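You operate a simulated robot arm through the tools that you are given. There is no shell and no other tool.

The job below is to be done with a simulated robot arm. You get a single attempt, and the scene is never put back.

TASK
Set the collar of plunger B by its card, then try the plunger.
Fine: lock the table first; clamp the collar again; plunger down, then up.

Only the result counts: the job must be done as asked and must still hold three seconds after the hand-in. Knocking over, shifting, dropping, spilling or breaking anything else fails it.

THE ROBOT
A 7-joint arm with a two-finger parallel gripper, fixed in place. Base frame: the origin is at the foot of the arm, x ahead of it, y to its left, z up. Units: m, rad, N and s.
With the tool pointing down near the work surface it reaches from about 0.44 to 0.92 m from the base axis. Its first joint turns from -2.496 to 2.496 rad. Payload 3 kg.
The tool frame sits at the grasp point between the pads (the TCP): z along the fingers, y along the line on which they close. The tips reach 0.03 m beyond it. The gripper opens to 0.094 m. The fingers are 0.028 m wide and 0.01 m thick; the gripper's body (0.05 by 0.096 m) begins 0.055 m behind the TCP.
Orientation is told as [roll, pitch, yaw] about the base's x, y, z axes, in that order, counted from this pose: with the fingers straight down and closing along the base's y, the tool's x points along the base's -x, its y along +y and its z along -z.

THE INTERFACE
- The arm moves only by the tool step_arm. Its argument "increments" is a list of rows, each an object of numbers (a shift or turn left out is 0, a gripper value left out holds the last): "dx", "dy", "dz": the shift along the tool's x, y, z in units of 300 mm (1.0 is 300 mm); "rx", "ry", "rz": the turn, a rotation vector about the tool's x, y, z in units of 120 degrees (1.0 is 120 degrees); "gripper": the opening, from 0 (shut) to 1 (fully open). In form: [{"dx": .., "dy": .., "dz": .., "rx": .., "ry": .., "rz": .., "gripper": ..}, ...]. A call has 1 to 20 rows; each row is the pose to reach, as a shift and turn from the pose commanded when the call began, along the tool's axes at that moment. A call with a number of a shift or a turn outside -1 to 1 is refused whole. Each row takes 0.2 s and may step no farther than 0.05 m and 0.15 rad from the row before; otherwise, or with a gripper value out of range, the whole call is refused. Where a pose cannot be reached the arm comes as near as it can. A force on the tool above 90 N (or 10 N above the force at the start of the call, whichever is more), or a blocked arm, ends the call early, and 0.2 s more pass. The fingers move at their own pace (about 0.072 m/s each) and stop on an object; they squeeze with about 20 N. The grip force told is the motor's: it shows also when the fingers shut on nothing. Time passes only in rows, and 0.2 s behind the last, so rows that repeat a pose let the fingers close. It gives the time, the measured TCP pose, the force on the tool (base axes), the opening and the grip force at its end, in the units of the frame above (readings bear some noise), with the torque about the TCP (base axes, N m) and any sound that the robot's microphone picked up, and new pictures: "views" is both (left out), scene, wrist or none.
- Cameras (640 x 400 px; columns grow to the right, rows downward): "scene" is fixed at [0.0507, 0.651, 1.7748]; the picture's right is [-0.57, -0.82, 0.00], its down [-0.63, 0.44, -0.64] and it looks along [0.52, -0.36, -0.77] (base axes); focal length 359 px, centre (320, 200). "wrist" rides on the gripper at [0.076, 0.014, -0.102] in the tool frame; the picture's right is [-0.18, 0.98, 0.00], its down [-0.75, -0.14, -0.64] and it looks along [-0.63, -0.12, 0.77] (tool axes); focal length 243 px, centre (320, 200).
- pixel_to_xyz(camera, pixels): for up to 12 pixels [column, row] of the newest picture of that camera ("zoom" is the newest enlarged one), the place [x, y, z] in the base frame of the surface seen there, good to about 0.002 m. No time passes.
- close_up(camera, box): a new picture of the part [left, top, right, bottom] of that camera's present view, enlarged. No time passes.
- hand_in(): hands the job in; it is judged then, once.

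Unless the task says otherwise, let go and move clear before handing in.

The tools are called after "Request:" as name(argument=value, ...) on one line, values as JSON. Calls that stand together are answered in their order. step_arm: Moves the arm, as the interface text tells. Its arguments: {"type":"object","properties":{"increments":{"type":"array","items":{"type":"object","properties":{"dx":{"type":"number"},"dy":{"type":"number"},"dz":{"type":"number"},"rx":{"type":"number"},"ry":{"type":"number"},"rz":{"type":"number"},"gripper":{"type":"number"}}}},"views":{"type":"string","enum":["both","scene","wrist","none"]}},"required":["increments"]} The other tools are called the same way: pixel_to_xyz (camera, pixels) gives the place of the surface under pixels of a picture; close_up (camera, box) takes an enlarged picture of a part of a camera's view; hand_in () hands the job in.

At the start:

```text
clock: 0.0
tool_pos: [0.3668, 0.2591, 1.3618]
orientation: [-0.001, 0.0, -0.001]
wrist_force: [-0.4, -0.2, 0.3]
moment: [-0.02, 0.03, 0.0]
finger_gap: 0.094
grip_force: 0.0
```

scene: 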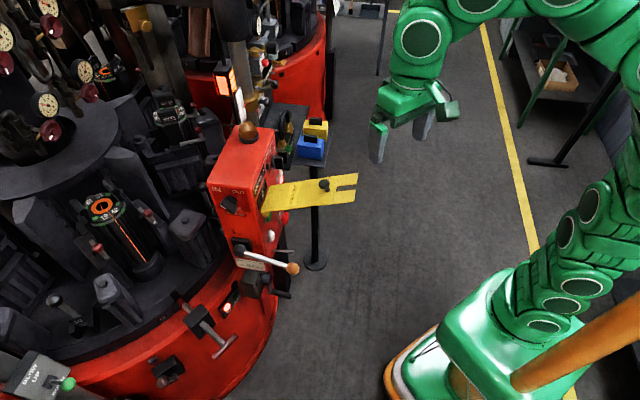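
wrist: 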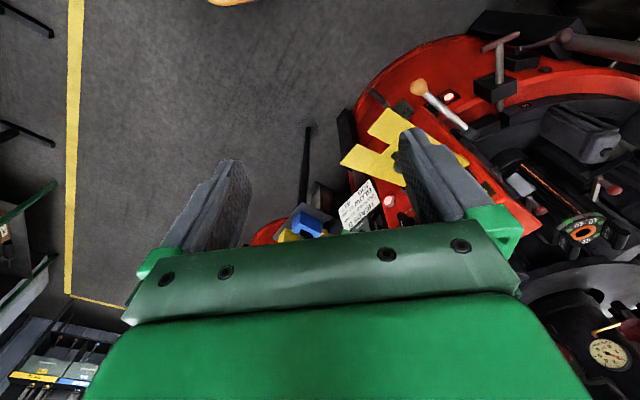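

The scene shows a red rotary table with a control box near (245,190), a yellow plate, and a white-lever near (270,260). I'll take close-ups to understand the parts.

Request:
close_up(camera="scene", box=[180, 100, 380, 225])

Request:
close_up(camera="scene", box=[180, 210, 340, 310])

Request:
close_up(camera="scene", box=[0, 150, 240, 300])

Request:
close_up(camera="scene", box=[0, 0, 240, 150])

Request:
close_up(camera="scene", box=[0, 260, 224, 400])

Request:
close_up(camera="wrist", box=[320, 60, 640, 260])

```text
3.20 times, centred on (280, 162) of scene
```

zoom: 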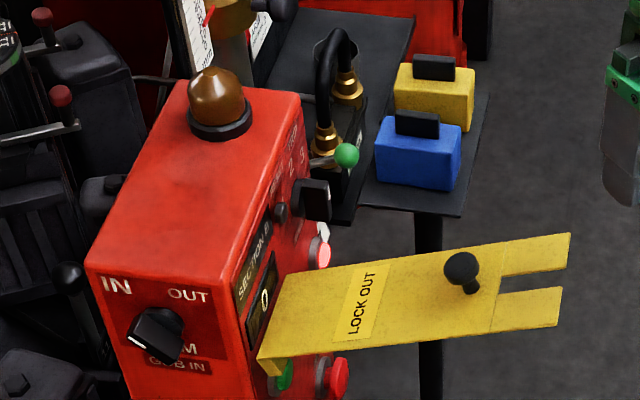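

```text
4.00 times, centred on (260, 260) of scene
```

zoom: 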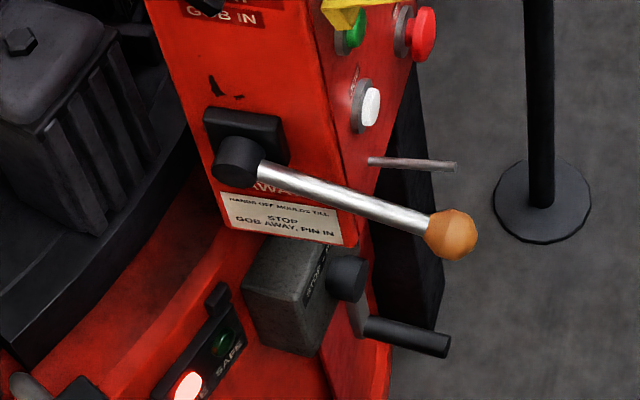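

```text
2.67 times, centred on (120, 225) of scene
```

zoom: 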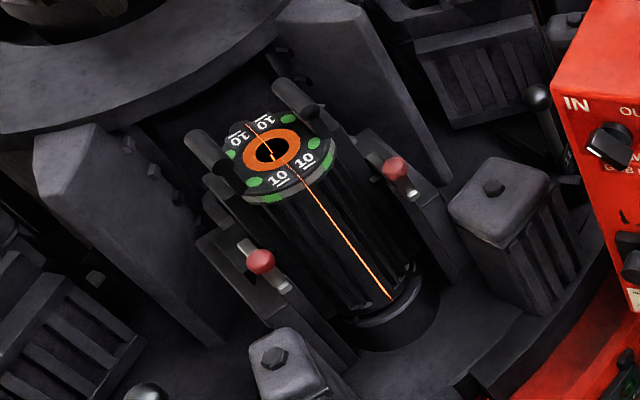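

```text
2.67 times, centred on (120, 75) of scene
```

zoom: 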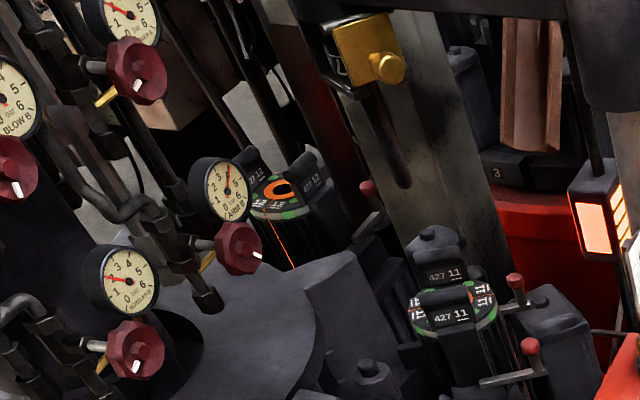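

```text
2.86 times, centred on (112, 330) of scene
```

zoom: 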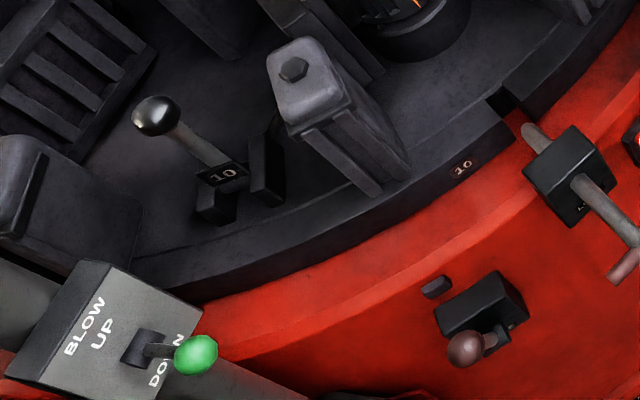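

```text
2.00 times, centred on (480, 160) of wrist
```

zoom: 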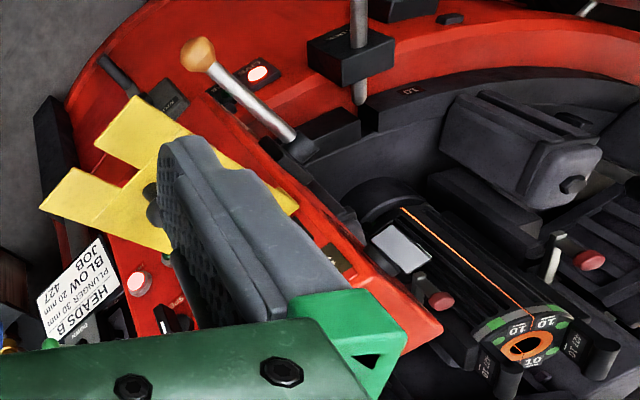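

The view holds a job card near wrist (360,205), an index-pin handle near scene (205,330), and mould stations. I'll read the card and other details.

Request:
close_up(camera="wrist", box=[320, 165, 400, 240])

Request:
close_up(camera="scene", box=[210, 50, 310, 115])

Request:
close_up(camera="scene", box=[110, 0, 290, 110])

Request:
close_up(camera="scene", box=[140, 280, 260, 390])

Request:
close_up(camera="wrist", box=[480, 150, 640, 250])

Request:
close_up(camera="scene", box=[300, 0, 400, 70])

Request:
close_up(camera="scene", box=[230, 100, 330, 170])

Request:
close_up(camera="wrist", box=[480, 250, 640, 400])

```text
5.33 times, centred on (360, 202) of wrist
```

zoom: 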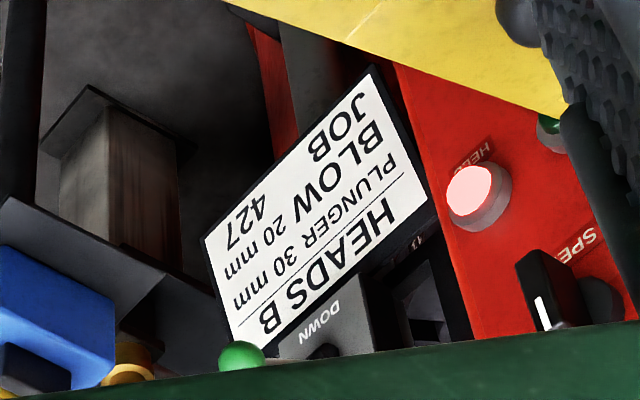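

```text
6.15 times, centred on (260, 82) of scene
```

zoom: 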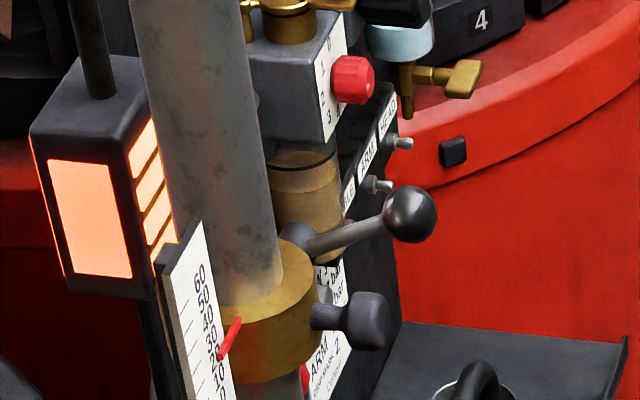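

```text
3.56 times, centred on (200, 55) of scene
```

zoom: 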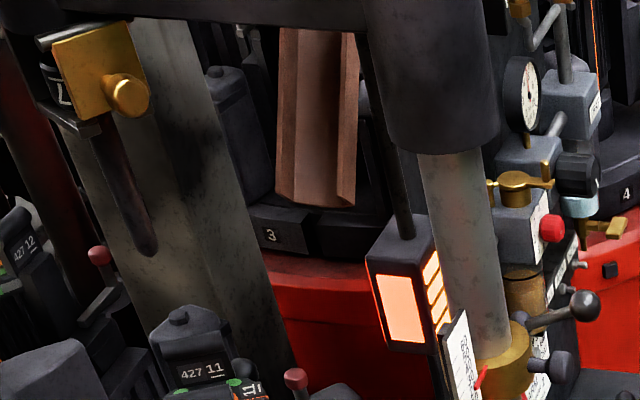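

```text
3.64 times, centred on (200, 335) of scene
```

zoom: 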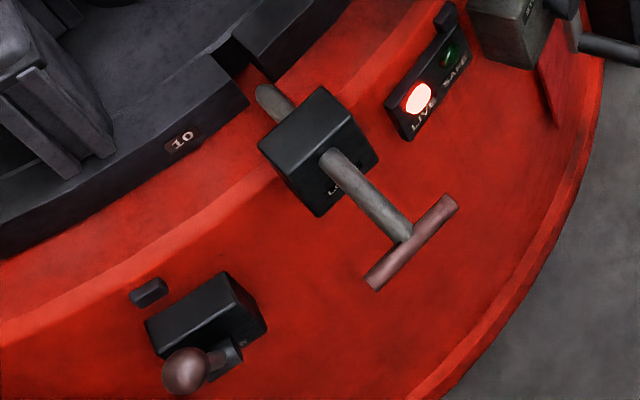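

```text
4.00 times, centred on (560, 200) of wrist
```

zoom: 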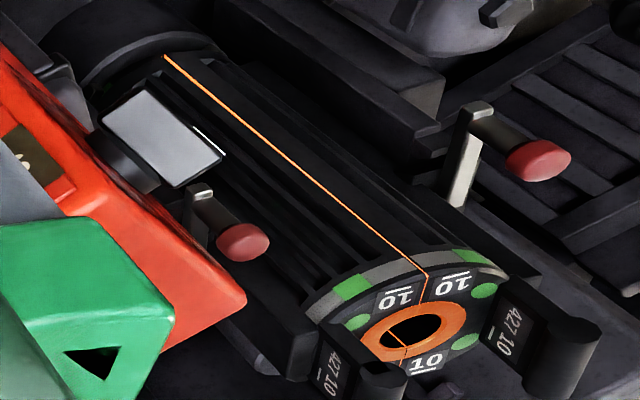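

```text
5.71 times, centred on (350, 35) of scene
```

zoom: 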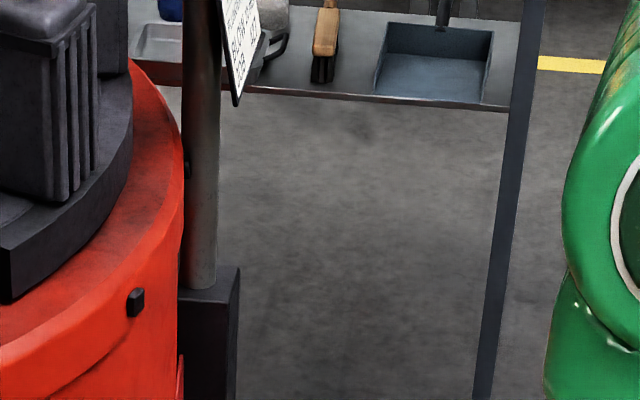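

```text
5.71 times, centred on (280, 135) of scene
```

zoom: 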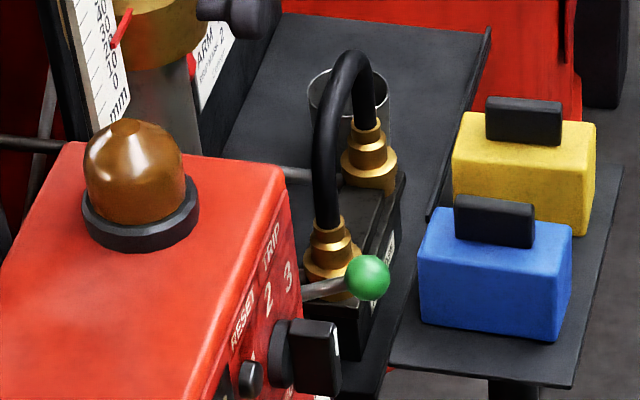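

```text
2.67 times, centred on (560, 325) of wrist
```

zoom: 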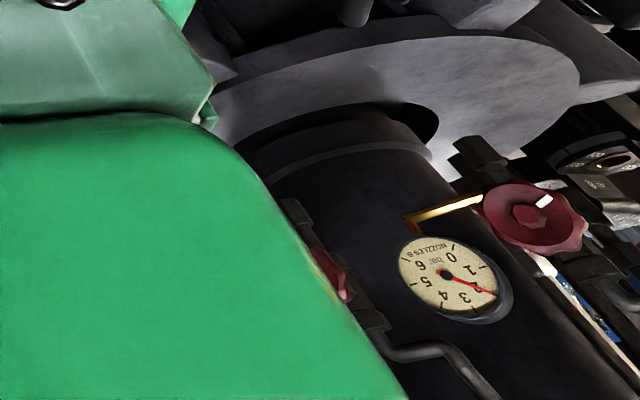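

The "HEADS B" card says PLUNGER 30 mm, and there is a brass collar with a red pointer against a mm scale at scene (255,110). I'll locate the main parts in 3D.

Request:
pixel_to_xyz(camera="scene", pixels=[[254, 103], [267, 101], [275, 85], [242, 105], [291, 156], [246, 130], [205, 322], [220, 352], [230, 196], [292, 268], [323, 185], [229, 80]])

Request:
pixel_to_xyz(camera="wrist", pixels=[[358, 205], [346, 212], [370, 190], [350, 232], [366, 230]])

Request:
close_up(camera="scene", box=[230, 80, 290, 120])

Request:
pixel_to_xyz(camera="scene", pixels=[[67, 384], [184, 310], [195, 323], [180, 368], [55, 305], [190, 225], [112, 290], [103, 206], [168, 110], [240, 40], [100, 230], [280, 210]])

```text
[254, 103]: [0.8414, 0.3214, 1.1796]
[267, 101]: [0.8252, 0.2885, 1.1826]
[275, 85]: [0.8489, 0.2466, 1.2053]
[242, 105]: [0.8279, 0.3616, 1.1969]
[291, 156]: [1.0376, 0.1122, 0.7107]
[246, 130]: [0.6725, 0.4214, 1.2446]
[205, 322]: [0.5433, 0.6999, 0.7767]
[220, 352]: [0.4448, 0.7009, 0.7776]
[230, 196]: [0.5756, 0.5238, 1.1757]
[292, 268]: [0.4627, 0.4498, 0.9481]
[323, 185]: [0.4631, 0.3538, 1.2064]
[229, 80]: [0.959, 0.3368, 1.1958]
```

```text
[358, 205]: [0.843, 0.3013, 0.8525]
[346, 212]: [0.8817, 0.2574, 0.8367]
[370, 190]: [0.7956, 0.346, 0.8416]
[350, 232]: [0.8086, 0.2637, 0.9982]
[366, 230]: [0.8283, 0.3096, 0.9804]
```

```text
10.00 times, centred on (260, 100) of scene
```

zoom: 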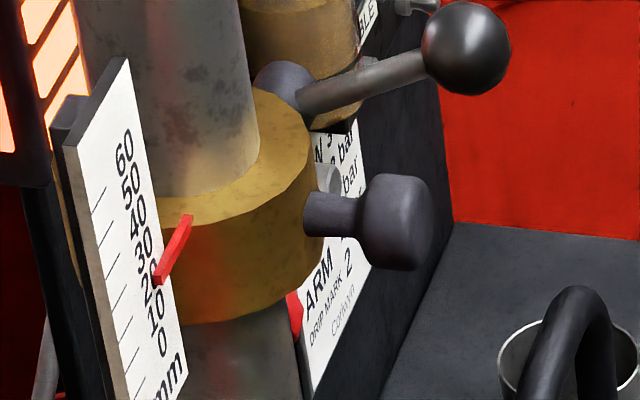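

```text
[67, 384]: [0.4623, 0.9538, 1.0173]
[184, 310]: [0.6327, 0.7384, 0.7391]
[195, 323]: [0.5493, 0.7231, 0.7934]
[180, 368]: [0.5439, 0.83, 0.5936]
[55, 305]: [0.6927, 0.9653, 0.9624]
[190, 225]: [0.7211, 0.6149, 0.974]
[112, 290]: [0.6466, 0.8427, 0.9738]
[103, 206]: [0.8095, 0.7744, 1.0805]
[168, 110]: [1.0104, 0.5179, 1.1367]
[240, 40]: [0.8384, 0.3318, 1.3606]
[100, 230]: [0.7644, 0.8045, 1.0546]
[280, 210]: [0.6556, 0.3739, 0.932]
```

The collar pointer sits near 20–25 on its scale, and there are a ball lever and a dark knob on the collar at zoom (465,45) and (395,220). I'll pitch the wrist camera forward for a better look at the collar and the box face.

Request:
step_arm(increments=[{"ry": -0.07}, {"ry": -0.14, "dy": -0.1}, {"ry": -0.21, "dy": -0.2}, {"ry": -0.28, "dy": -0.3}])

```text
clock: 1.0
tool_pos: [0.3559, 0.1828, 1.3674]
orientation: [0.23, -0.494, -0.016]
wrist_force: [-0.3, -0.3, 0.3]
moment: [-0.01, 0.04, -0.03]
finger_gap: 0.0938
grip_force: 0.1
```

scene: 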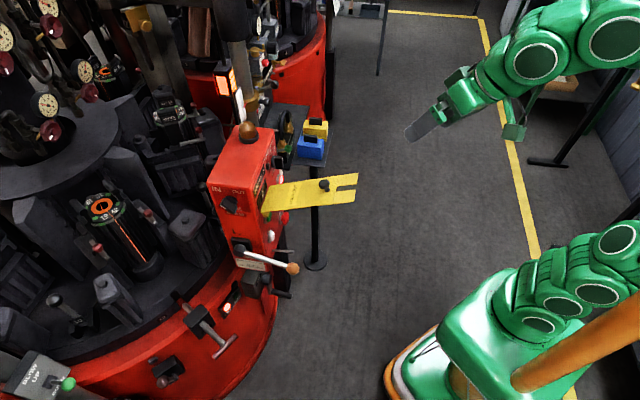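
wrist: 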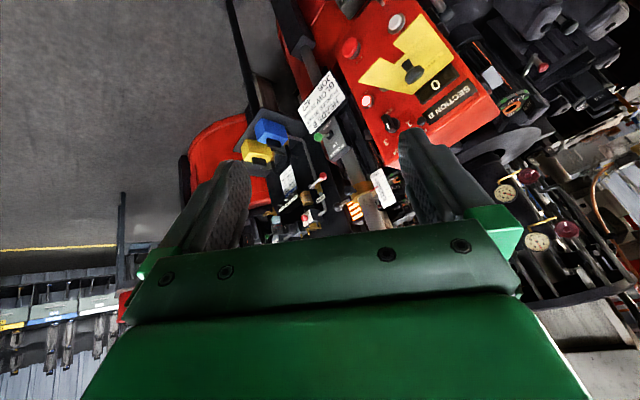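

The arm has moved, with an unintended roll of 0.23; the wrist view now shows the box face and cards. I'll let it settle and take close-ups.

Request:
step_arm(increments=[{}, {}, {}])

Request:
close_up(camera="wrist", box=[330, 0, 530, 160])

Request:
close_up(camera="wrist", box=[240, 60, 440, 240])

```text
clock: 1.8
tool_pos: [0.3592, 0.1825, 1.3634]
orientation: [0.226, -0.478, -0.014]
wrist_force: [-0.4, -0.2, 1.4]
moment: [0.02, 0.02, -0.02]
finger_gap: 0.0941
grip_force: 0.1
```

scene: 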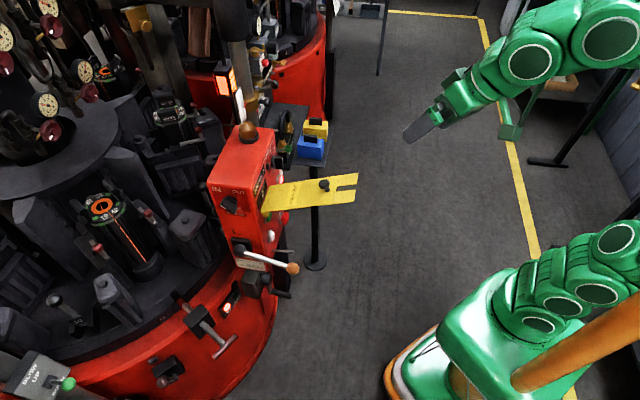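
wrist: 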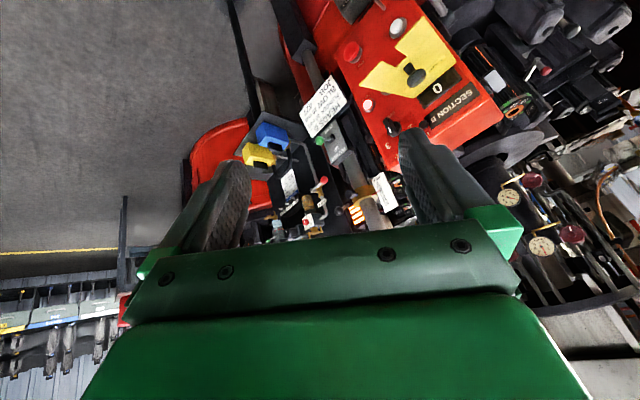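

```text
2.50 times, centred on (430, 80) of wrist
```

zoom: 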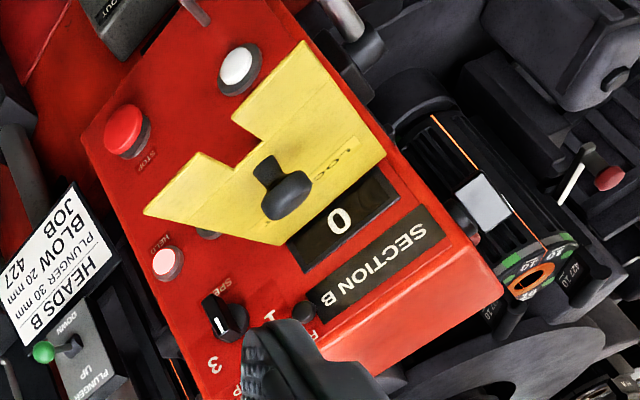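

```text
2.22 times, centred on (340, 150) of wrist
```

zoom: 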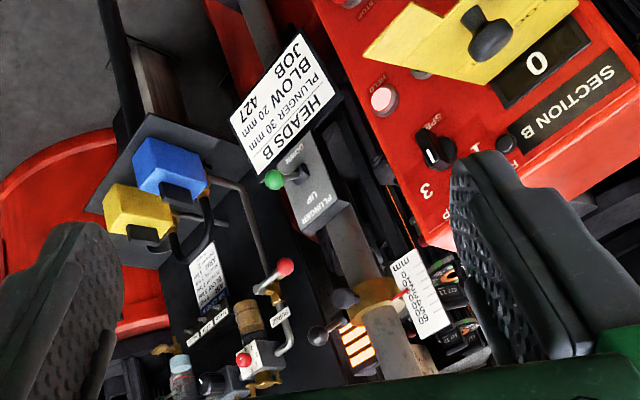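

The wrist view confirms this is SECTION B with the collar and its mm scale at zoom (400,290) and a PLUNGER UP/DOWN valve with a green knob. I'll level the tool again and move left to inspect the lock pin.

Request:
step_arm(increments=[{"ry": 0.07}, {"ry": 0.14}, {"ry": 0.21}, {"ry": 0.28}, {"ry": 0.28}], views="none")

```text
clock: 3.0
tool_pos: [0.3654, 0.169, 1.3634]
orientation: [-0.002, -0.002, 0.0]
wrist_force: [0.0, 0.2, 0.1]
moment: [0.03, -0.02, 0.01]
finger_gap: 0.0938
grip_force: 0.2
```

The tool is level again at (0.365,0.169,1.363). I'll move left in +y at this height.

Request:
step_arm(increments=[{"dy": 0.16}, {"dy": 0.32}, {"dy": 0.48}, {"dy": 0.64}, {"dy": 0.8}, {"dy": 0.96}], views="none")

Request:
step_arm(increments=[{"dy": 0.16}, {"dy": 0.32}, {"dy": 0.48}, {"dy": 0.64}, {"dy": 0.8}, {"dy": 0.9}, {"dy": 0.9}])

```text
clock: 4.4
tool_pos: [0.35, 0.4212, 1.3386]
orientation: [0.001, 0.002, 0.0]
wrist_force: [0.3, -0.2, -0.4]
moment: [-0.01, -0.02, 0.0]
finger_gap: 0.0941
grip_force: 0.0
out of reach, approached as far as the arm can: row 4, 5, 6
```

```text
clock: 6.0
tool_pos: [0.3454, 0.5972, 1.2543]
orientation: [0.003, 0.0, 0.001]
wrist_force: [-0.8, -0.1, -0.7]
moment: [-0.03, -0.02, 0.0]
finger_gap: 0.094
grip_force: 0.0
out of reach, approached as far as the arm can: row 1, 2, 3, 4, 5, 6, 7
```

scene: 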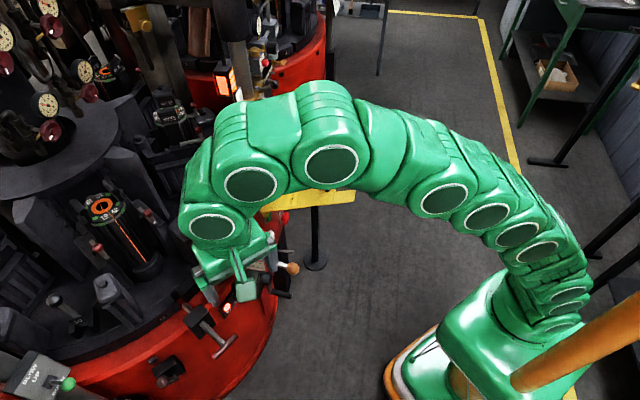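
wrist: 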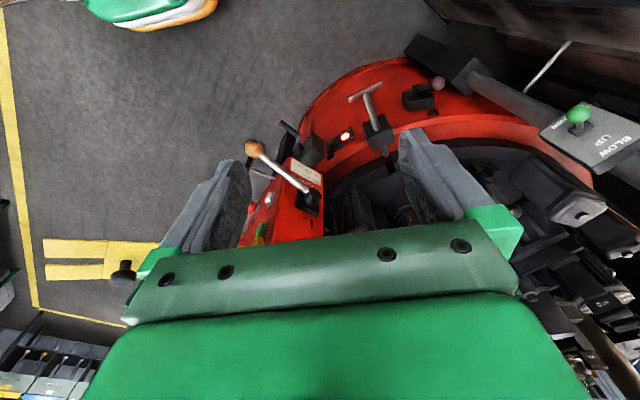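

The arm hit its reach limit high up, at (0.345,0.597,1.254). I'll descend so the camera sees the lock pin more closely.

Request:
step_arm(increments=[{"dz": 0.16, "dx": 0.05}, {"dz": 0.32, "dx": 0.1}, {"dz": 0.48, "dx": 0.13}, {"dz": 0.64, "dx": 0.13}, {"dz": 0.8, "dx": 0.13}, {"dz": 0.96, "dx": 0.13}, {"dz": 0.96, "dx": 0.13}])

Request:
close_up(camera="wrist", box=[220, 40, 540, 240])

```text
refused: row 1 steps farther than a row can; nothing moved
```

```text
2.00 times, centred on (380, 140) of wrist
```

zoom: 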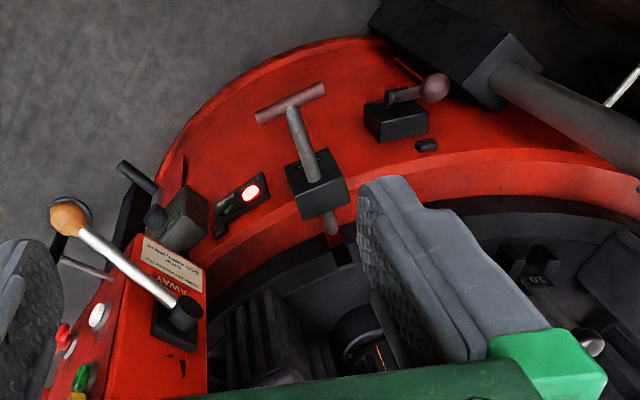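

The step was slightly too large; I'll resend with smaller ones.

Request:
step_arm(increments=[{"dz": 0.15, "dx": 0.04}, {"dz": 0.3, "dx": 0.08}, {"dz": 0.45, "dx": 0.12}, {"dz": 0.6, "dx": 0.12}, {"dz": 0.75, "dx": 0.12}, {"dz": 0.75, "dx": 0.12}])

Request:
close_up(camera="wrist", box=[220, 40, 540, 240])

```text
clock: 7.4
tool_pos: [0.3102, 0.5957, 1.0221]
orientation: [0.001, 0.0, -0.002]
wrist_force: [-0.2, -0.4, 0.4]
moment: [0.01, -0.01, 0.02]
finger_gap: 0.0939
grip_force: 0.2
```

scene: 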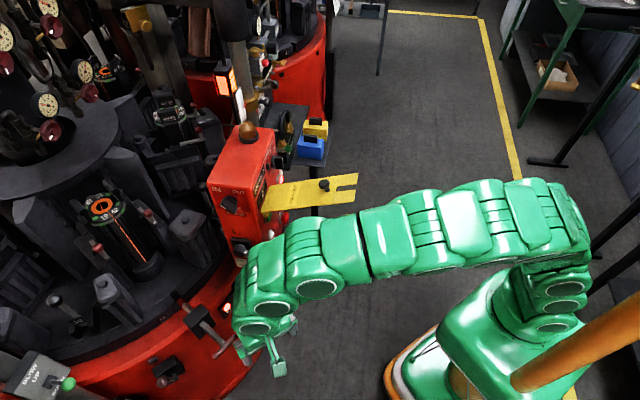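
wrist: 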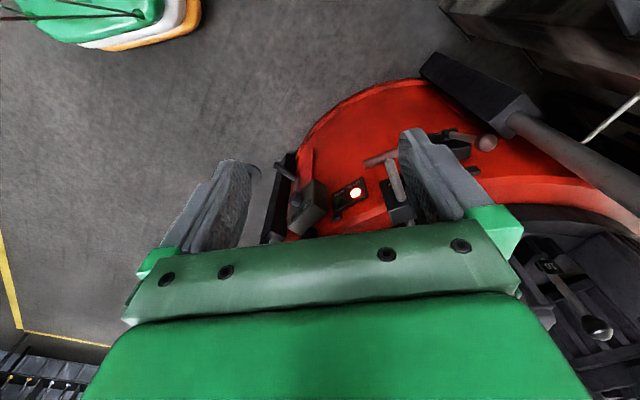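

```text
2.00 times, centred on (380, 140) of wrist
```

zoom: 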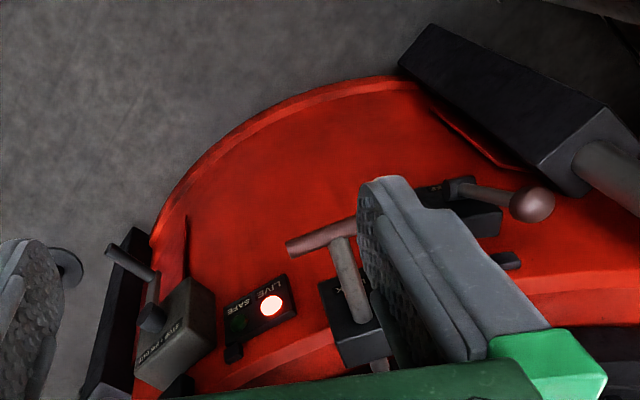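

The command tracks the measured pose. The pin handle at wrist (395,180) is behind a finger, so I'll shift back and to the left.

Request:
step_arm(increments=[{"dy": 0.12, "dx": 0.08}, {"dy": 0.24, "dx": 0.16}, {"dy": 0.36, "dx": 0.24}, {"dy": 0.4, "dx": 0.28}, {"dy": 0.4, "dx": 0.28}], views="wrist")

Request:
close_up(camera="wrist", box=[200, 60, 440, 240])

```text
clock: 8.6
tool_pos: [0.2244, 0.7173, 1.0204]
orientation: [0.0, -0.002, 0.001]
wrist_force: [0.3, 0.0, 0.5]
moment: [-0.05, -0.01, 0.0]
finger_gap: 0.0939
grip_force: 0.1
```

wrist: 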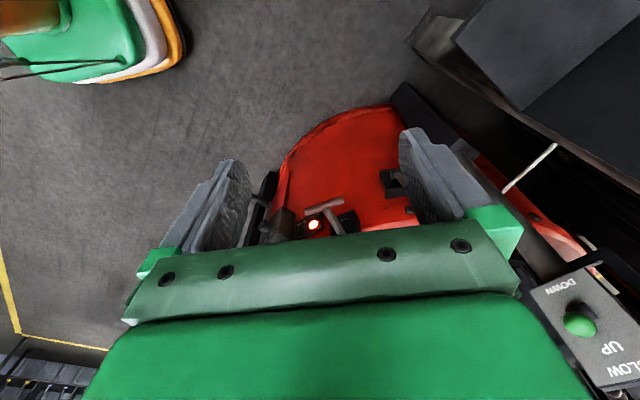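

```text
2.22 times, centred on (320, 150) of wrist
```

zoom: 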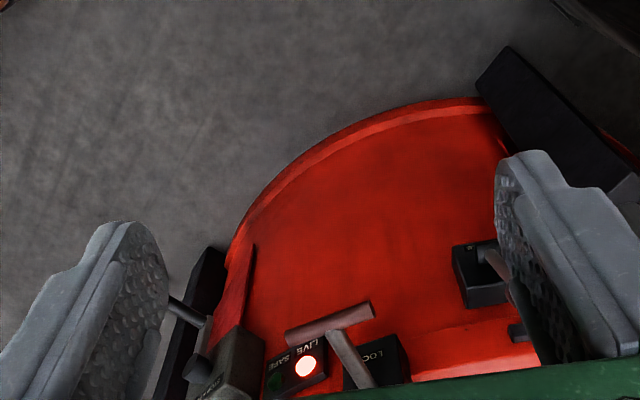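

The block reads "LOCK", next to the LIVE/SAFE lamp. I'll take precise 3D points on the pin and handle from the scene camera.

Request:
close_up(camera="scene", box=[140, 260, 300, 400])

Request:
close_up(camera="wrist", box=[290, 185, 370, 245])

```text
2.86 times, centred on (220, 330) of scene
```

zoom: 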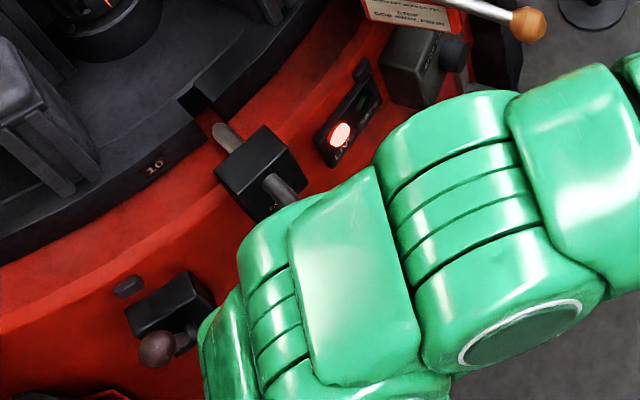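

```text
6.67 times, centred on (330, 215) of wrist
```

zoom: 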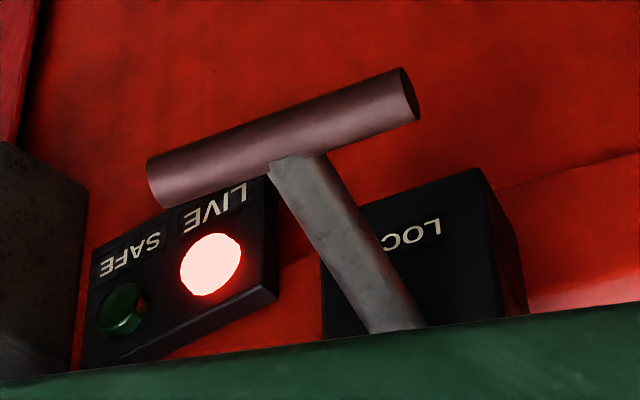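

Request:
pixel_to_xyz(camera="zoom", pixels=[[160, 180], [230, 150], [300, 125], [395, 95], [290, 165], [340, 235], [395, 310], [210, 265], [410, 230], [440, 220], [480, 200], [600, 130]])

Request:
pixel_to_xyz(camera="scene", pixels=[[196, 306], [201, 310], [212, 314], [205, 325], [197, 319], [206, 304], [194, 290], [188, 296], [180, 288], [200, 305], [215, 320], [195, 350]])

```text
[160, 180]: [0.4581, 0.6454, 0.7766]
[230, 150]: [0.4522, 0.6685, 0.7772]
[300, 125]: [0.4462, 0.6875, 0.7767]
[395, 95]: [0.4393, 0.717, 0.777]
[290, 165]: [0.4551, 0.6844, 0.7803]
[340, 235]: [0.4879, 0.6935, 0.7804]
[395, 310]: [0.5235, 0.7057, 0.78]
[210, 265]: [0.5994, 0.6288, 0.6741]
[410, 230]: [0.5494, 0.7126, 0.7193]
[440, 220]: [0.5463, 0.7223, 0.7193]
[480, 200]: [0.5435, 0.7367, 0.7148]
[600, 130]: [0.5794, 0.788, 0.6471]
```

```text
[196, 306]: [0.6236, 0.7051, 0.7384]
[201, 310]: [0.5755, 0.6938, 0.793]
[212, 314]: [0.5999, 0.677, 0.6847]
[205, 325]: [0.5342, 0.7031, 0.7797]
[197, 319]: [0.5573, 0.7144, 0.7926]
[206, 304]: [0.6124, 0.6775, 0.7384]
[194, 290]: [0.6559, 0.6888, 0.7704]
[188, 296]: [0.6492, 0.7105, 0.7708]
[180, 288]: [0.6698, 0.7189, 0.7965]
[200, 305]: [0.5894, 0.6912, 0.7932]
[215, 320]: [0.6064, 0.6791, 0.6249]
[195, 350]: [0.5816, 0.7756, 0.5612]
```

The T-bar centre is at about (0.449,0.681,0.77), with the pin axis along about (0.96,0.27). I'll check the surface heights around it before pushing it in from behind.

Request:
pixel_to_xyz(camera="wrist", pixels=[[330, 195], [330, 170], [330, 140], [310, 180], [300, 200], [360, 190], [380, 205], [385, 180], [395, 220], [340, 120]])

```text
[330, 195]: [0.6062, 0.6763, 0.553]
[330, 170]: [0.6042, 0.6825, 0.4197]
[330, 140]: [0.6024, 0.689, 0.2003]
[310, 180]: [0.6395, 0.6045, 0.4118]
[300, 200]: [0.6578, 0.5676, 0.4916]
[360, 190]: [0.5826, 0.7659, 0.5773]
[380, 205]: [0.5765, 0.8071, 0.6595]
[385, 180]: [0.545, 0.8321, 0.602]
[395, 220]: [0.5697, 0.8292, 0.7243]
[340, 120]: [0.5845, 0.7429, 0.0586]
```

The red wall is vertical at x≈0.60, so the bar hangs clear with space below it. I'll yaw 0.27, close the fingers, move behind the bar and descend to its height.

Request:
step_arm(increments=[{"dx": -0.13, "dy": -0.045, "rz": -0.035, "gripper": 0}, {"dx": -0.26, "dy": -0.09, "rz": -0.07, "gripper": 0}, {"dx": -0.39, "dy": -0.135, "rz": -0.1, "gripper": 0}, {"dx": -0.52, "dy": -0.18, "rz": -0.129, "gripper": 0}, {"dx": -0.52, "dy": -0.18, "rz": -0.129, "dz": 0.16, "gripper": 0}, {"dx": -0.52, "dy": -0.18, "rz": -0.129, "dz": 0.32, "gripper": 0}, {"dx": -0.52, "dy": -0.18, "rz": -0.129, "dz": 0.45, "gripper": 0}, {"dx": -0.52, "dy": -0.18, "rz": -0.129, "dz": 0.45, "gripper": 0}])

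```text
clock: 10.4
tool_pos: [0.3824, 0.6662, 0.8845]
orientation: [-0.001, 0.001, 0.271]
wrist_force: [0.0, 1.0, 0.4]
moment: [0.02, 0.0, -0.01]
finger_gap: 0.0002
grip_force: 20.1
```

scene: 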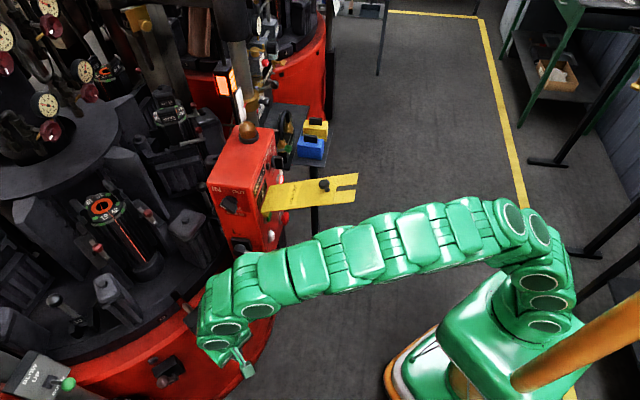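
wrist: 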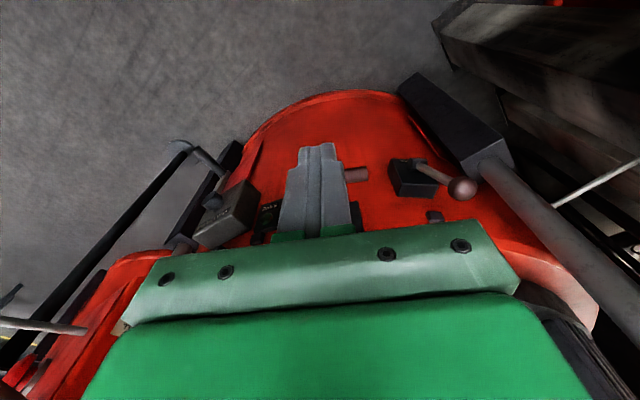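

The gripper is behind the bar. Before descending I'll check the forearm's height near the white lever (ball at z≈0.95).

Request:
pixel_to_xyz(camera="scene", pixels=[[300, 265], [290, 250], [280, 255], [260, 260], [265, 300], [240, 290], [310, 290], [340, 240], [355, 280], [230, 330], [220, 290]])

Request:
close_up(camera="wrist", box=[0, 140, 320, 340])

```text
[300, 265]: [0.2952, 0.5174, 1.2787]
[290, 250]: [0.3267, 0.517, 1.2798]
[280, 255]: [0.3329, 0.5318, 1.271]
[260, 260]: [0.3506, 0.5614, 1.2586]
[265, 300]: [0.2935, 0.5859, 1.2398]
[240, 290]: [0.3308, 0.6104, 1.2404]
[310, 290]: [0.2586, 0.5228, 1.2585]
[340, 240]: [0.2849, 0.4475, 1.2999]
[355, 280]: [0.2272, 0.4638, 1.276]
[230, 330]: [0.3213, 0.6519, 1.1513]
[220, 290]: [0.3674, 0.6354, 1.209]
```

```text
2.00 times, centred on (160, 240) of wrist
```

zoom: 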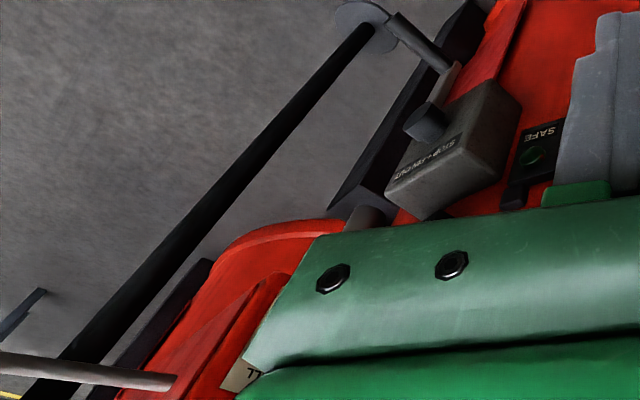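

The forearm's underside is around 1.12 m, clear of the lever. I'll read the grey box label beside it first.

Request:
close_up(camera="wrist", box=[180, 170, 290, 250])

```text
5.00 times, centred on (235, 210) of wrist
```

zoom: 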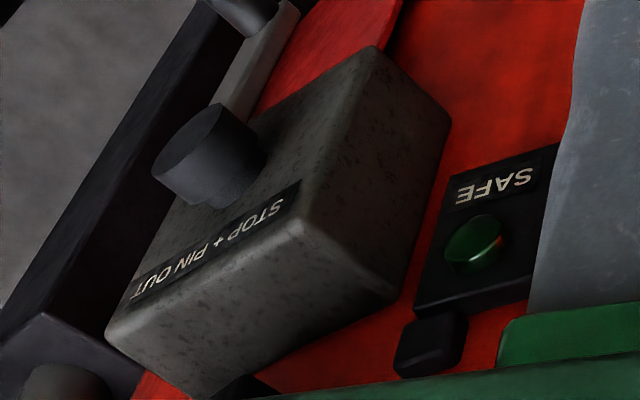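

The grey crank box says "STOP + PIN OUT" and isn't needed. I'll verify the pin tip and notch alignment in the scene view.

Request:
close_up(camera="scene", box=[160, 280, 220, 320])

```text
10.00 times, centred on (190, 300) of scene
```

zoom: 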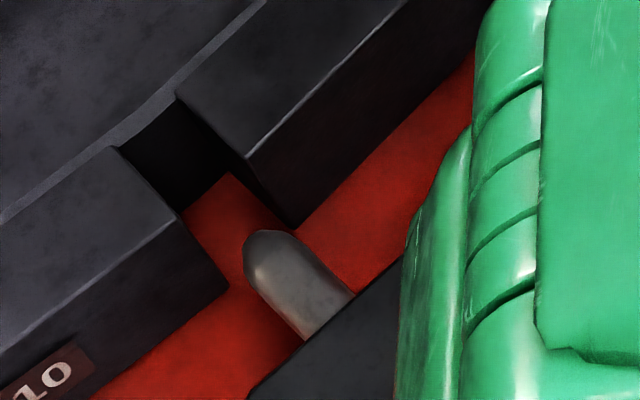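

Request:
pixel_to_xyz(camera="zoom", pixels=[[265, 240], [300, 280], [320, 300], [185, 220], [245, 160], [115, 145], [178, 98], [225, 185], [230, 200], [150, 190]])

```text
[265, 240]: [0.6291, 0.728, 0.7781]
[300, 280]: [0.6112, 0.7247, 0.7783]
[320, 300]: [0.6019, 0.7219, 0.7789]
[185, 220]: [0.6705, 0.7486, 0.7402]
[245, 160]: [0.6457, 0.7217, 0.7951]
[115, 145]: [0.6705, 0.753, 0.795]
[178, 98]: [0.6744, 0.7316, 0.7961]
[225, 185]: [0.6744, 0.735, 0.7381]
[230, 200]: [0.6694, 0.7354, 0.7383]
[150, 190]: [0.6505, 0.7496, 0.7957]
```

The pin tip at (0.632,0.729) lines up with the notch, whose floor is near (0.672,0.742), so about 40 mm of push is needed. I'll descend behind the bar and then push forward in stages.

Request:
step_arm(increments=[{"dz": 0.15, "dy": -0.01}, {"dz": 0.3, "dy": -0.01}, {"dz": 0.392, "dy": -0.01}, {"dz": 0.392, "dy": -0.01}, {"dz": 0.392, "dx": -0.1, "dy": -0.01}, {"dz": 0.392, "dx": -0.16, "dy": -0.01}, {"dz": 0.392, "dx": -0.2, "dy": -0.01}])

```text
clock: 12.0
tool_pos: [0.4428, 0.6772, 0.7685]
orientation: [0.002, -0.001, 0.271]
wrist_force: [-1.7, 1.3, 0.3]
moment: [0.0, 0.02, 0.0]
finger_gap: 0.0001
grip_force: 19.7
```

scene: 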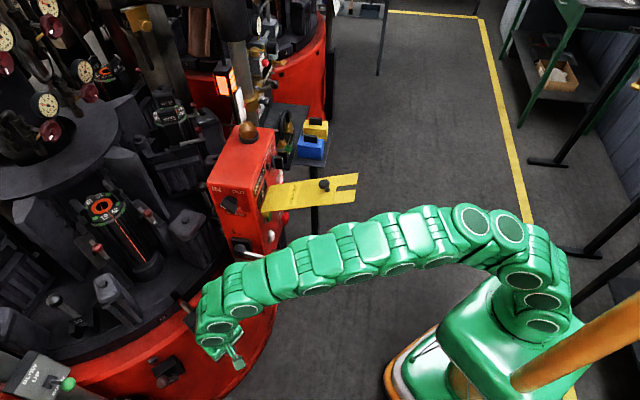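
wrist: 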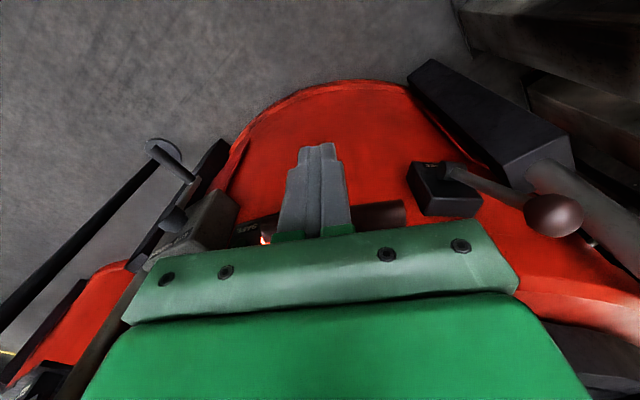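

The fingers are on the bar with a light force of 1.7 N, so the pin slides easily. I'll push on in small steps.

Request:
step_arm(increments=[{"dx": -0.03}, {"dx": -0.06}, {"dx": -0.08}, {"dx": -0.08}], views="none")

Request:
step_arm(increments=[{"dx": -0.015}, {"dx": -0.03}, {"dx": -0.03}])

Request:
close_up(camera="scene", box=[150, 270, 270, 350])

```text
clock: 13.0
tool_pos: [0.4638, 0.6825, 0.767]
orientation: [-0.001, 0.001, 0.272]
wrist_force: [0.1, -0.5, -0.2]
moment: [-0.01, 0.02, 0.0]
finger_gap: 0.0001
grip_force: 20.4
```

```text
clock: 13.6
tool_pos: [0.4654, 0.6854, 0.7655]
orientation: [-0.007, 0.012, 0.275]
wrist_force: [-11.3, -1.3, 0.5]
moment: [0.01, -0.06, -0.09]
finger_gap: 0.0
grip_force: 20.0
stopped in row 3: the force on the tool passed its limit at 99 N (the readings are from after the stop); the commanded pose is now the measured one
```

scene: 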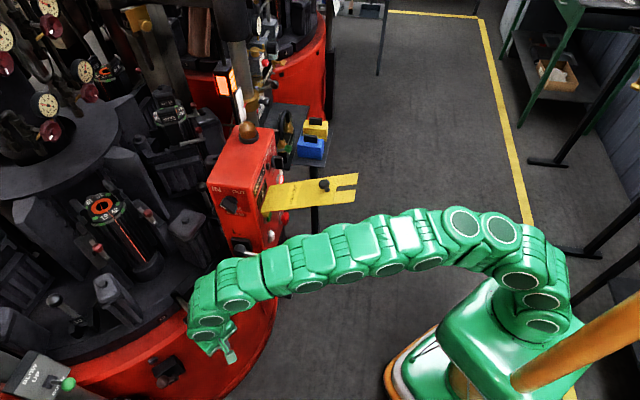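
wrist: 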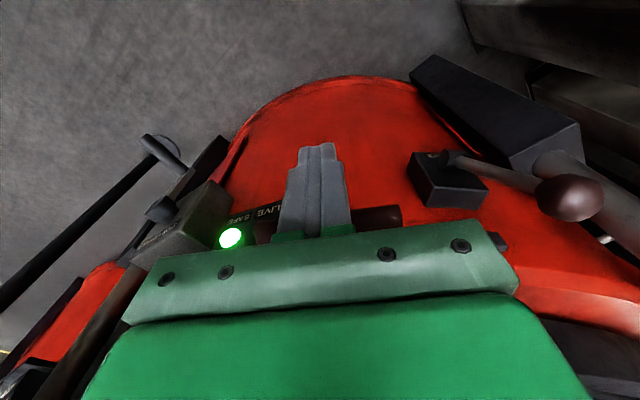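

```text
5.00 times, centred on (210, 310) of scene
```

zoom: 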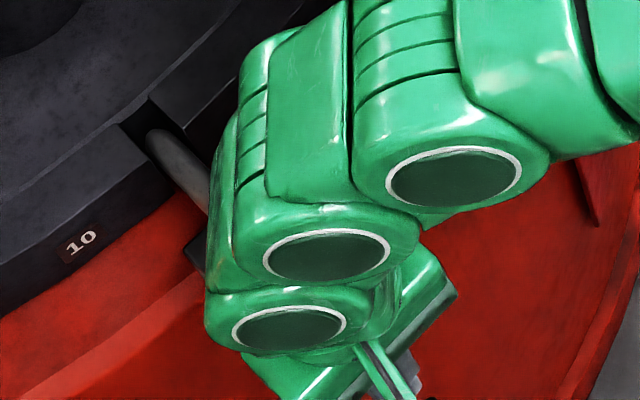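

The SAFE lamp now glows green at wrist (230,237), so the table is locked and the pin is bottomed. I'll back off from the bar and rise.

Request:
step_arm(increments=[{"dx": 0.1}, {"dx": 0.25}, {"dx": 0.3, "dz": -0.12}, {"dx": 0.3, "dz": -0.28}, {"dx": 0.3, "dz": -0.44}, {"dx": 0.3, "dz": -0.6}, {"dx": 0.3, "dz": -0.76}, {"dx": 0.3, "dz": -0.92}])

Request:
close_up(camera="scene", box=[150, 270, 270, 350])

```text
clock: 15.4
tool_pos: [0.3822, 0.6638, 1.0466]
orientation: [-0.005, 0.01, 0.273]
wrist_force: [0.6, -0.1, -0.2]
moment: [-0.02, 0.03, -0.02]
finger_gap: 0.0
grip_force: 20.4
```

scene: 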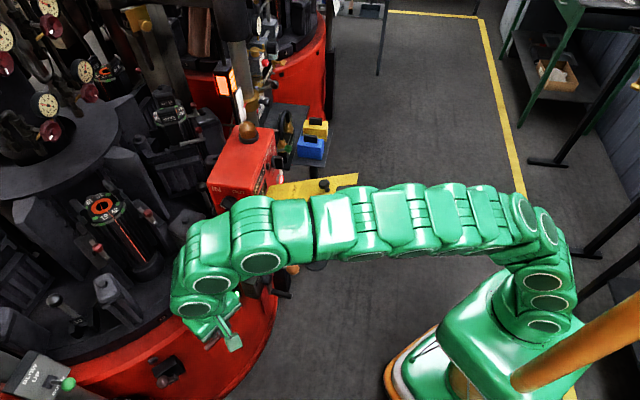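
wrist: 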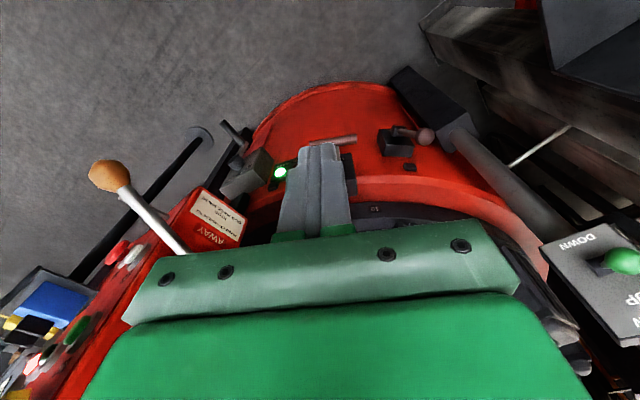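

```text
5.00 times, centred on (210, 310) of scene
```

zoom: 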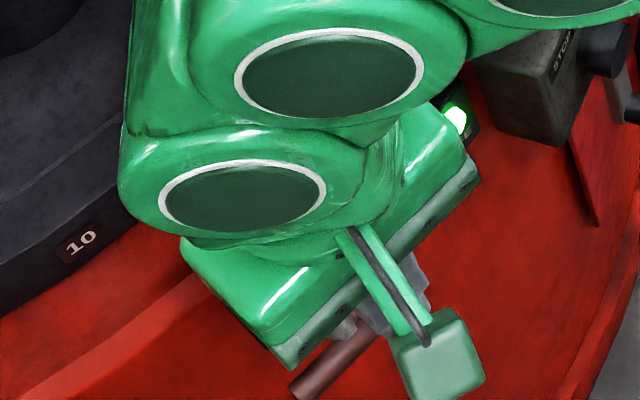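

SAFE stays lit. I'll retract, undo the yaw and rise clear of the flap, then swing to the collar side.

Request:
step_arm(increments=[{"dx": 0.043, "dy": -0.03, "dz": -0.12, "rz": 0.026}, {"dx": 0.086, "dy": -0.06, "dz": -0.24, "rz": 0.052}, {"dx": 0.128, "dy": -0.09, "dz": -0.36, "rz": 0.078}, {"dx": 0.171, "dy": -0.12, "dz": -0.48, "rz": 0.104}, {"dx": 0.214, "dy": -0.148, "dz": -0.6, "rz": 0.13}], views="none")

Request:
step_arm(increments=[{"dy": -0.15, "dz": -0.03}, {"dy": -0.3, "dz": -0.06}, {"dy": -0.45, "dz": -0.1}, {"dy": -0.6, "dz": -0.15}, {"dy": -0.75, "dz": -0.2}, {"dy": -0.9, "dz": -0.25}], views="none")

Request:
step_arm(increments=[{"dy": -0.15}, {"dy": -0.3}, {"dy": -0.45}, {"dy": -0.6}, {"dy": -0.6}])

```text
clock: 16.6
tool_pos: [0.3331, 0.604, 1.222]
orientation: [-0.011, 0.007, 0.001]
wrist_force: [-0.3, -0.5, 0.9]
moment: [0.03, 0.03, -0.02]
finger_gap: 0.0
grip_force: 20.2
```

```text
clock: 18.0
tool_pos: [0.3373, 0.3336, 1.2973]
orientation: [-0.01, 0.029, -0.003]
wrist_force: [0.1, -0.8, -0.6]
moment: [0.01, 0.01, -0.01]
finger_gap: 0.0001
grip_force: 19.8
```

```text
clock: 19.2
tool_pos: [0.3368, 0.1571, 1.3012]
orientation: [0.016, 0.032, 0.009]
wrist_force: [0.3, 0.0, -0.4]
moment: [-0.06, 0.02, 0.01]
finger_gap: 0.0
grip_force: 20.3
```

scene: 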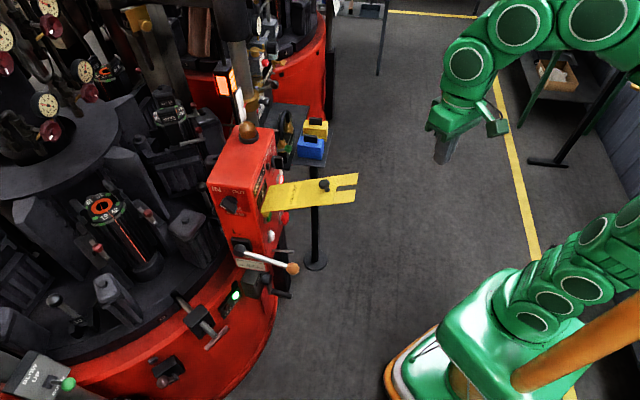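
wrist: 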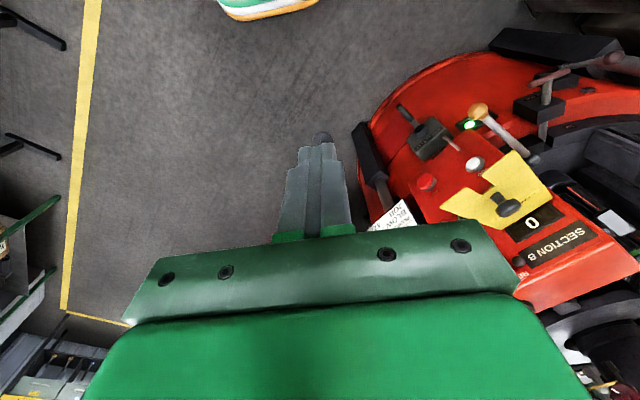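

The arm is at (0.337,0.157,1.301) with SAFE green in the scene at (235,293). I'll move forward and pitch/yaw the camera toward the collar for a close look.

Request:
step_arm(increments=[{"dx": -0.117, "dy": -0.02, "rx": -0.0096, "ry": -0.0471, "rz": -0.0309}, {"dx": -0.233, "dy": -0.04, "rx": -0.0191, "ry": -0.0942, "rz": -0.0618}, {"dx": -0.35, "dy": -0.06, "rx": -0.0287, "ry": -0.1414, "rz": -0.0927}, {"dx": -0.467, "dy": -0.08, "rx": -0.0382, "ry": -0.1885, "rz": -0.1235}, {"dx": -0.583, "dy": -0.1, "rx": -0.0478, "ry": -0.2356, "rz": -0.1544}, {"dx": -0.7, "dy": -0.12, "rx": -0.0573, "ry": -0.2827, "rz": -0.1853}, {"dx": -0.7, "dy": -0.12, "rx": -0.0573, "ry": -0.2827, "rz": -0.1853}])

```text
clock: 20.8
tool_pos: [0.544, 0.1197, 1.3024]
orientation: [-0.006, -0.592, 0.407]
wrist_force: [-0.7, 0.3, 0.3]
moment: [0.01, 0.01, -0.02]
finger_gap: 0.0
grip_force: 19.9
```

scene: 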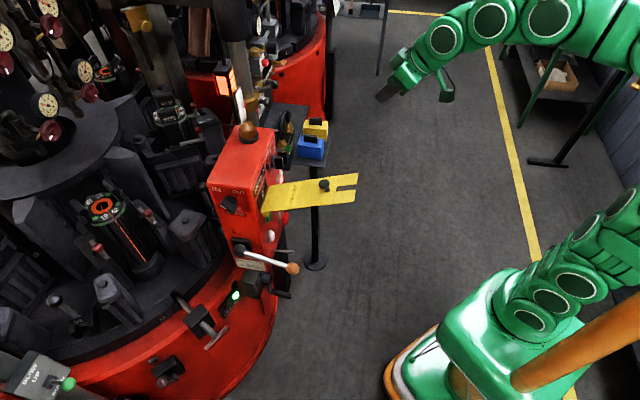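
wrist: 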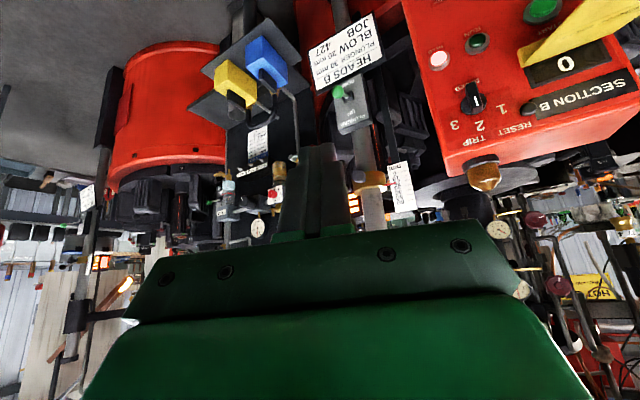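

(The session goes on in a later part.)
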